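You operate a simulated robot arm through the tools that you are given. There is no shell and no other tool. Be economical: measure what you need, move in short steps, check, and stop when the job is done.

Carry out the task below with a simulated robot arm. There is one attempt and no reset: what you move stays moved.

TASK
Stand the white tube from the top of the yellow table beside the yellow sponge. It goes on the side that lies toward x +0.0, y -1.0 (a direction in the base frame), with about 3 cm between them.
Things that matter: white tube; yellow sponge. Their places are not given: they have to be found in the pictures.

It is judged by the outcome, as a careful person would: the job done as asked, and still so three seconds after it is handed in. It fails if anything else is knocked over, pushed out of place, dropped, spilled or broken.

THE ROBOT
A 7-joint arm with a two-finger parallel gripper, fixed in place. Base frame: the origin is at the foot of the arm, x ahead of it, y to its left, z up; the work surface is at about z = 800. Lengths are in mm, angles in degrees, forces in N, time in s.
With the tool pointing down near the work surface it reaches from about 240 to 680 mm from the base axis. Its first joint turns from -66.0 to 66.0 degrees. Payload 2.4 kg.
Tool frame: the origin (TCP) lies between the finger pads and is the grasp point; the fingertips stand 30 mm ahead of it; z points along the fingers, y is the line along which they close. The gripper opens to 94 mm. The fingers are 28 mm wide and 10 mm thick; the gripper's body (50 by 96 mm) begins 55 mm behind the TCP.
Orientation is that of the tool frame in the base frame, as [roll, pitch, yaw] about the fixed x, y, z axes, in that order (R = Rz(yaw) Ry(pitch) Rx(roll)). With the fingers straight down and closing along the base's y, the tool's x points along the base's -x, its y along +y and its z along -z.

THE INTERFACE
- The arm moves only by the tool arm_command. Its argument "plan" is a list of rows, each an object (a shift or turn left out is 0, a gripper value left out holds the last) with "jaw": the closure, from 0 (fully open) to 1 (shut); "linear": the shift along the tool's x, y, z in mm, a list of three; "angular": the turn, a rotation vector about the tool's x, y, z in degrees, a list of three. In form: [{"jaw": jaw, "linear": [tx, ty, tz], "angular": [ax, ay, az]}, ...]. A call has 1 to 10 rows; each row is the pose to reach, as a shift and turn from the pose commanded when the call began, along the tool's axes at that moment. A row lasts 0.2 s, in which the tool goes at most 50 mm and 8.6 degrees; a call with a longer step from one row to the next is refused whole, and so is a gripper value outside its range. A pose out of reach is approached as far as the arm can. The call stops where the force on the tool passes 40 N (or 10 N more than at its start, if that is more) or the arm is blocked; 0.2 s more then pass. The fingers move at their own pace (about 153 mm/s each) and stop on an object; they squeeze with about 37 N. The grip force told is the motor's: it shows also when the fingers shut on nothing. Time passes only in rows, and 0.2 s behind the last, so rows that repeat a pose let the fingers close. It gives the time, the measured TCP pose, the force on the tool (base axes), the opening and the grip force at its end, in the units of the frame above (readings bear some noise).
- Cameras (640 x 400 px; columns grow to the right, rows downward): "scene" is fixed at [16.7, 456.6, 1454.5]; the picture's right is [-0.92, -0.40, 0.00], its down [-0.19, 0.43, -0.88] and it looks along [0.35, -0.81, -0.47] (base axes); focal length 341 px, centre (320, 200). "wrist" rides on the gripper at [-37, 0, -58] in the tool frame; the picture's right is [0.00, -1.00, 0.00], its down [0.97, 0.00, -0.24] and it looks along [0.24, 0.00, 0.97] (tool axes); focal length 218 px, centre (320, 200).
- get_image(camera): a new picture of that camera. No time passes.
- pixel_to_xyz(camera, pixels): for up to 12 pixels [column, row] of the newest picture of that camera ("zoom" is the newest enlarged one), the place [x, y, z] in the base frame of the surface seen there, good to about 2 mm. No time passes.
- zoom(camera, box): a new picture of the part [left, top, right, bottom] of that camera's present view, enlarged. No time passes.
- sign_off(): hands the job in; it is judged then, once.

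Work in short steps. Measure before you move; look again where a grasp or a placing could have gone wrong, and mend it. You have 60 turns and 16 pictures in all, the two below and enlarged ones among them. Open the gripper and draw the arm clear of the work before you hand the job in, unless the task says otherwise; then end with one line.

The tools are called after "Emit:" as a command line: name --argument value ..., lists and objects as JSON in quotes. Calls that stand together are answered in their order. arm_command: Moves the arm, as the interface text tells. Its arguments: {"type":"object","properties":{"plan":{"type":"array","items":{"type":"object","properties":{"jaw":{"type":"number"},"linear":{"type":"array","items":{"type":"number"}},"angular":{"type":"array","items":{"type":"number"}}}}}},"required":["plan"]} The other tools are called the same way: get_image (camera) takes a picture; pixel_to_xyz (camera, pixels) gives the place of the surface under pixels of a picture; zoom (camera, box) takes an enlarged picture of a part of a camera's view; sign_off () hands the job in.

At the start:

```text
time: 0.0
tcp_pos: [404.8, -241.0, 1072.5]
tool_rot: [-179.9, 0.2, 179.9]
wrist_force: [-1.3, -1.1, -0.7]
finger_gap: 94.0
grasp_force: 0.0
```

scene: 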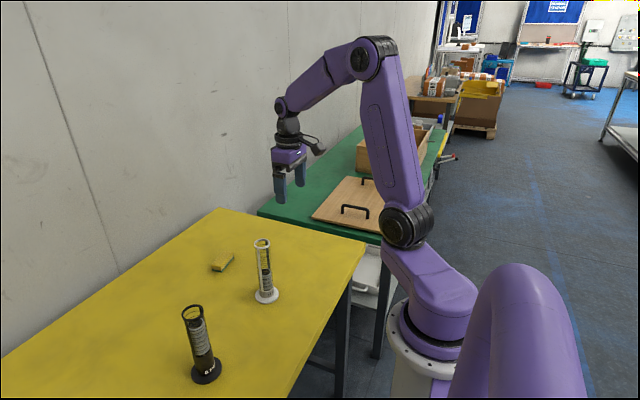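
wrist: 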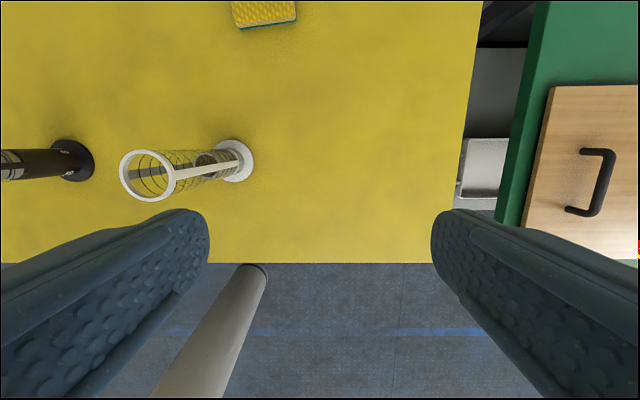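

The scene shows the white tube (base at ~265,297, top at ~262,242) and the sponge (~222,262). I zoom in to measure both.

Emit:
zoom --camera "scene" --box '[160, 220, 320, 320]'

Emit:
pixel_to_xyz --camera "wrist" --pixels '[[232, 8], [296, 4], [297, 22], [240, 28], [264, 12], [252, 160], [235, 180], [239, 140], [122, 176], [173, 176], [148, 152], [148, 200]]'

```text
4.00 times, centred on (240, 270) of scene
```

zoom: 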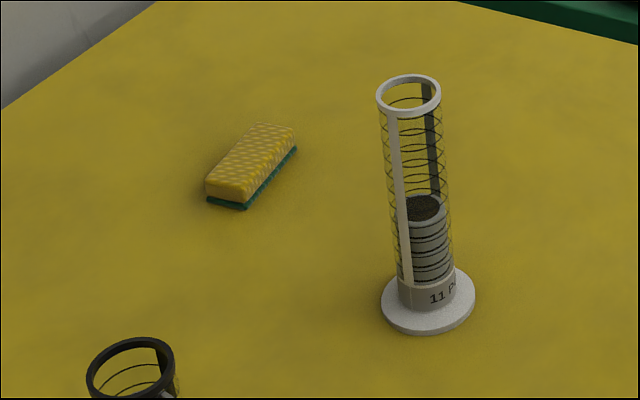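

```text
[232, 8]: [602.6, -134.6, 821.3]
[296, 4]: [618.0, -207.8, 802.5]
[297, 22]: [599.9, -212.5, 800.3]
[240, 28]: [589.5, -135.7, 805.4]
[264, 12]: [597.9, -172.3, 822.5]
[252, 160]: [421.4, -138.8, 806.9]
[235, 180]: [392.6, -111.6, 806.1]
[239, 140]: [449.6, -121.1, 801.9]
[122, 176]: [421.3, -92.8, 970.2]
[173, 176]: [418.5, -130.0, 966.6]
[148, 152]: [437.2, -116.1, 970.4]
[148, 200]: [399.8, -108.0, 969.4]
```

Tube axis is near (419,-111), height about 170 mm. Now I measure the sponge corners in the zoom, and the table edge.

Emit:
pixel_to_xyz --camera "zoom" --pixels '[[208, 182], [244, 188], [294, 132], [262, 126], [250, 160], [210, 203], [245, 207], [296, 152], [398, 150], [430, 260], [428, 328], [422, 205]]'

Emit:
pixel_to_xyz --camera "wrist" --pixels '[[474, 10], [462, 130], [455, 200], [350, 260]]'

```text
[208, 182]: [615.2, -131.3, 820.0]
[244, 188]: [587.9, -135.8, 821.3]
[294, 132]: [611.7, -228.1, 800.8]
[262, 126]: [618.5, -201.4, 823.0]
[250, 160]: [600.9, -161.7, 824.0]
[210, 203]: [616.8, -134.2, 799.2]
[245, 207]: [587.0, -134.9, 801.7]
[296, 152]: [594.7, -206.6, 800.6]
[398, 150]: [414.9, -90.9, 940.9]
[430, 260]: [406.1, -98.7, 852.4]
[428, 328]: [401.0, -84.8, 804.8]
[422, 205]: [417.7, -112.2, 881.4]
```

```text
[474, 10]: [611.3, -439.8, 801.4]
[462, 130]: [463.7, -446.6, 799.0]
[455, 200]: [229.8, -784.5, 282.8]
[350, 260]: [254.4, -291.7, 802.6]
```

Sponge spans about y -134…-207, x 587…622 (slightly turned), and the target is about (606,-266). I move above the tube, staying well over its rim (970).

Emit:
arm_command --plan '[{"jaw": 0, "linear": [-5, 43, 0]}, {"jaw": 0, "linear": [-10, 86, 0]}, {"jaw": 0, "linear": [-14, 129.5, 0]}, {"jaw": 0, "linear": [-14, 129.5, 0]}]'

Emit:
get_image --camera "wrist"

```text
time: 1.0
tcp_pos: [420.1, -111.4, 1076.1]
tool_rot: [-180.0, 0.0, -180.0]
wrist_force: [-0.3, -0.2, 0.0]
finger_gap: 93.7
grasp_force: 0.0
```

```text
12 pictures are left
```

wrist: 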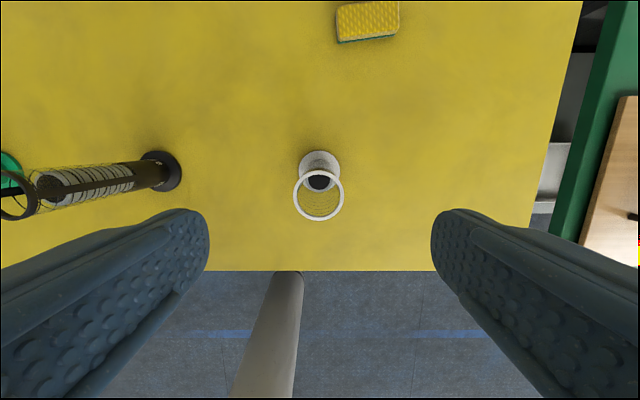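

Tube rim is centred at (319,195) between the fingers. I measure the sponge again and descend to about z 935 in steps.

Emit:
pixel_to_xyz --camera "wrist" --pixels '[[338, 42], [397, 36], [337, 10], [399, 3], [399, 32], [319, 172], [319, 218], [296, 195], [343, 195]]'

Emit:
arm_command --plan '[{"jaw": 0, "linear": [0, 0, 35]}, {"jaw": 0, "linear": [0, 0, 70]}, {"jaw": 0, "linear": [0, 0, 105]}, {"jaw": 0, "linear": [0, 0, 125]}, {"jaw": 0, "linear": [0, 0, 138]}, {"jaw": 0, "linear": [0, 0, 138]}]'

```text
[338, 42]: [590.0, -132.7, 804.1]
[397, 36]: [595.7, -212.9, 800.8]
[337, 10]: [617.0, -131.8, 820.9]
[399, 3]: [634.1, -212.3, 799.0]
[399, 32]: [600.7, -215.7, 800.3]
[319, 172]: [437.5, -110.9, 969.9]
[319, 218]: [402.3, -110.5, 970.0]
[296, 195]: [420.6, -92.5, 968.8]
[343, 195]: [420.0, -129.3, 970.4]
```

```text
time: 2.4
tcp_pos: [421.4, -109.5, 939.8]
tool_rot: [179.9, 0.0, -180.0]
wrist_force: [-0.9, 0.4, -0.2]
finger_gap: 93.8
grasp_force: 0.0
```

Around the tube now at z 940 with no contact. I close the gripper.

Emit:
arm_command --plan '[{"jaw": 0.3}, {"jaw": 0.5}, {"jaw": 1}, {"jaw": 1}, {"jaw": 1}]'

```text
time: 3.6
tcp_pos: [420.1, -109.2, 939.0]
tool_rot: [-180.0, 0.1, -180.0]
wrist_force: [0.6, -0.4, 0.0]
finger_gap: 37.5
grasp_force: 36.9
```

The tube is held (gap 37.5). I lift 50 mm and check.

Emit:
arm_command --plan '[{"jaw": 1, "linear": [0, 0, -10]}, {"jaw": 1, "linear": [0, 0, -30]}, {"jaw": 1, "linear": [0, 0, -50]}, {"jaw": 1, "linear": [0, 0, -50]}]'

Emit:
zoom --camera "scene" --box '[160, 160, 352, 280]'

```text
time: 4.6
tcp_pos: [418.6, -111.8, 989.0]
tool_rot: [-180.0, 0.0, -179.9]
wrist_force: [-0.1, 0.1, -4.3]
finger_gap: 37.6
grasp_force: 36.6
```

```text
3.33 times, centred on (256, 220) of scene
```

zoom: 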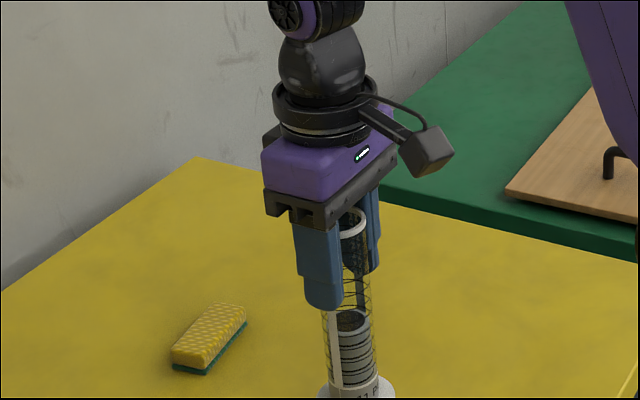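

Held upright, lifted cleanly. I check where the wall is, then move along y first.

Emit:
pixel_to_xyz --camera "zoom" --pixels '[[200, 155], [130, 60], [220, 60], [425, 150]]'

Emit:
arm_command --plan '[{"jaw": 1, "linear": [0, -15, 0]}, {"jaw": 1, "linear": [0, -45, 0]}, {"jaw": 1, "linear": [0, -75, 0]}, {"jaw": 1, "linear": [0, -105, 0]}, {"jaw": 1, "linear": [0, -135, 0]}, {"jaw": 1, "linear": [0, -153, 0]}, {"jaw": 1, "linear": [0, -158, 0]}, {"jaw": 1, "linear": [0, -158, 0]}]'

```text
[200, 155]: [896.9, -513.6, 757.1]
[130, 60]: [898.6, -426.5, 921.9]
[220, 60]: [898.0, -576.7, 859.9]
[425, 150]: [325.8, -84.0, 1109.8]
```

```text
time: 6.4
tcp_pos: [417.3, -268.1, 986.3]
tool_rot: [-180.0, 0.0, 180.0]
wrist_force: [0.5, 0.3, -3.7]
finger_gap: 37.6
grasp_force: 37.0
```

Wall at x≈898, clear. I move +x by 187 mm.

Emit:
arm_command --plan '[{"jaw": 1, "linear": [-15, 0, 0]}, {"jaw": 1, "linear": [-40, 0, 0]}, {"jaw": 1, "linear": [-70, 0, 0]}, {"jaw": 1, "linear": [-100, 0, 0]}, {"jaw": 1, "linear": [-130, 0, 0]}, {"jaw": 1, "linear": [-160, 0, 0]}, {"jaw": 1, "linear": [-180, 0, 0]}, {"jaw": 1, "linear": [-187, 0, 0]}, {"jaw": 1, "linear": [-187, 0, 0]}]'

Emit:
zoom --camera "scene" --box '[160, 160, 352, 280]'

Emit:
get_image --camera "wrist"

```text
time: 8.4
tcp_pos: [607.1, -268.0, 985.8]
tool_rot: [-179.9, 0.0, 180.0]
wrist_force: [0.7, -0.6, -3.5]
finger_gap: 37.2
grasp_force: 37.3
```

```text
3.33 times, centred on (256, 220) of scene
```

zoom: 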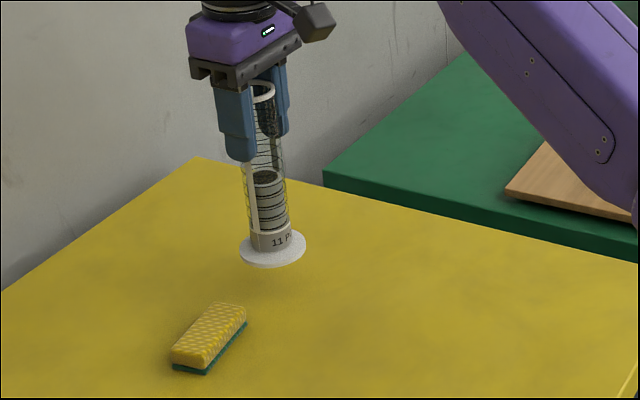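

```text
9 pictures are left
```

wrist: 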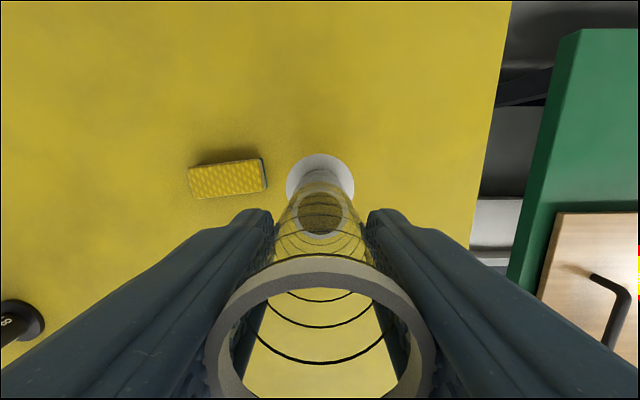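

The sponge's -y end is at column ~268 and the tube base spans 287–353. I measure both.

Emit:
pixel_to_xyz --camera "wrist" --pixels '[[264, 160], [267, 175], [265, 188], [260, 174], [190, 180], [225, 160], [225, 194], [290, 178], [350, 178], [320, 156], [270, 180], [262, 159]]'

```text
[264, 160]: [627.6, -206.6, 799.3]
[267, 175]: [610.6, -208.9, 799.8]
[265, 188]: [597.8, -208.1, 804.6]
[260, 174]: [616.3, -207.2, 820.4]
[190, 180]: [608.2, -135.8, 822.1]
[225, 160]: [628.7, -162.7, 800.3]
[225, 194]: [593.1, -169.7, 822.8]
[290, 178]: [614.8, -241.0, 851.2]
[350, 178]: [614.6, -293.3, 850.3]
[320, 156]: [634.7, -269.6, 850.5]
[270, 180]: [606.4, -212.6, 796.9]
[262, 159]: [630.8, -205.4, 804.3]
```

Gap would be ~30 mm, x well aligned. I lower 50 mm gently, the exact lift height.

Emit:
arm_command --plan '[{"jaw": 1, "linear": [-1, 0, 12]}, {"jaw": 1, "linear": [-1, 0, 26]}, {"jaw": 1, "linear": [-1, 0, 38]}, {"jaw": 1, "linear": [-1, 0, 44]}, {"jaw": 1, "linear": [-1, 0, 47]}, {"jaw": 1, "linear": [-1, 0, 48.5]}, {"jaw": 1, "linear": [-1, 0, 48.5]}]'

```text
time: 10.0
tcp_pos: [607.4, -268.0, 941.1]
tool_rot: [-180.0, 0.2, -180.0]
wrist_force: [-7.5, 3.6, 27.4]
finger_gap: 37.7
grasp_force: 37.2
```

The table already carries the tube (27 N). I ease up slightly to relieve the load.

Emit:
arm_command --plan '[{"jaw": 1, "linear": [0, 0, -0.8]}, {"jaw": 1, "linear": [0, 0, -0.8]}]'

```text
time: 10.6
tcp_pos: [608.4, -267.8, 939.5]
tool_rot: [-179.9, 0.2, -180.0]
wrist_force: [-2.9, 1.6, 27.1]
finger_gap: 37.4
grasp_force: 37.4
```

Emit:
arm_command --plan '[{"jaw": 1, "linear": [0, 0, -1]}, {"jaw": 1, "linear": [0, 0, -1]}]'

```text
time: 11.2
tcp_pos: [607.9, -267.2, 940.3]
tool_rot: [-179.9, 0.2, 180.0]
wrist_force: [2.8, 1.5, 18.3]
finger_gap: 37.5
grasp_force: 37.0
```

Emit:
arm_command --plan '[{"jaw": 1, "linear": [0, 0, -1.2]}, {"jaw": 1, "linear": [0, 0, -1.2]}]'

```text
time: 11.8
tcp_pos: [607.7, -269.2, 940.2]
tool_rot: [-180.0, 0.0, 180.0]
wrist_force: [3.9, -0.6, 8.9]
finger_gap: 37.4
grasp_force: 36.9
```

Load is now small with the tube resting on the table. I release slowly.

Emit:
arm_command --plan '[{"jaw": 0.55}, {"jaw": 0.45}, {"jaw": 0.3}, {"jaw": 0.1}, {"jaw": 0}, {"jaw": 0}]'

Emit:
get_image --camera "wrist"

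```text
time: 13.2
tcp_pos: [607.2, -268.1, 939.1]
tool_rot: [-180.0, 0.1, 180.0]
wrist_force: [0.7, -0.3, 0.4]
finger_gap: 94.0
grasp_force: 0.0
```

```text
8 pictures are left
```

wrist: 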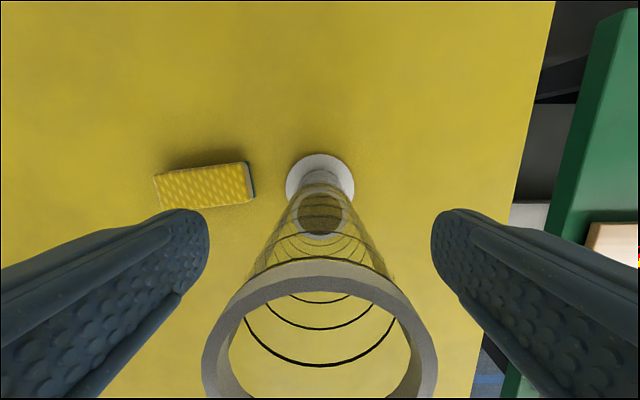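

The tube stands free, with the fingers clear on both sides. I retreat straight up, then back.

Emit:
arm_command --plan '[{"jaw": 0, "linear": [0, 0, -20]}, {"jaw": 0, "linear": [0, 0, -50]}, {"jaw": 0, "linear": [0, 0, -85]}, {"jaw": 0, "linear": [0, 0, -120]}, {"jaw": 0, "linear": [30, 0, -130]}, {"jaw": 0, "linear": [70, 0, -130]}, {"jaw": 0, "linear": [110, 0, -130]}, {"jaw": 0, "linear": [150, 0, -130]}, {"jaw": 0, "linear": [180, 0, -130]}, {"jaw": 0, "linear": [180, 0, -130]}]'

Emit:
zoom --camera "scene" --box '[160, 190, 320, 290]'

Emit:
get_image --camera "wrist"

```text
time: 15.4
tcp_pos: [426.7, -270.9, 1071.1]
tool_rot: [180.0, 0.1, -179.8]
wrist_force: [-0.3, 0.1, 0.5]
finger_gap: 94.0
grasp_force: 0.0
```

```text
4.00 times, centred on (240, 240) of scene
```

zoom: 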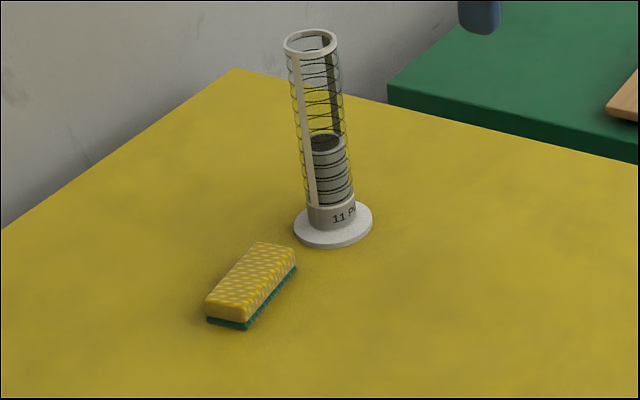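

```text
6 pictures are left
```

wrist: 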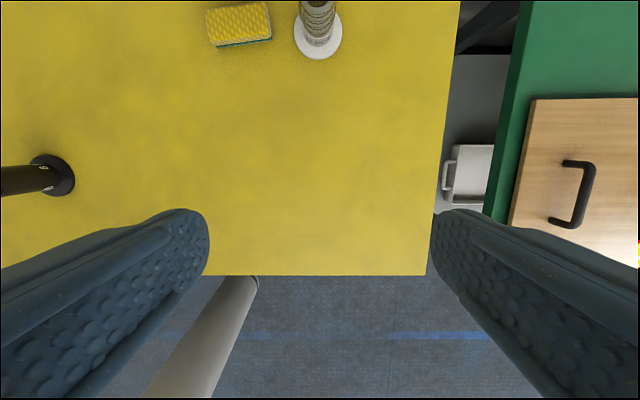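

The tube is upright beside the undisturbed sponge, about 3 cm away on the -y side, and the arm is clear. I hand it in.

Emit:
sign_off

```text
The job is handed in.
```

The white tube now stands upright beside the yellow sponge on its -y side, with a gap of about 3 cm, and nothing else was disturbed.
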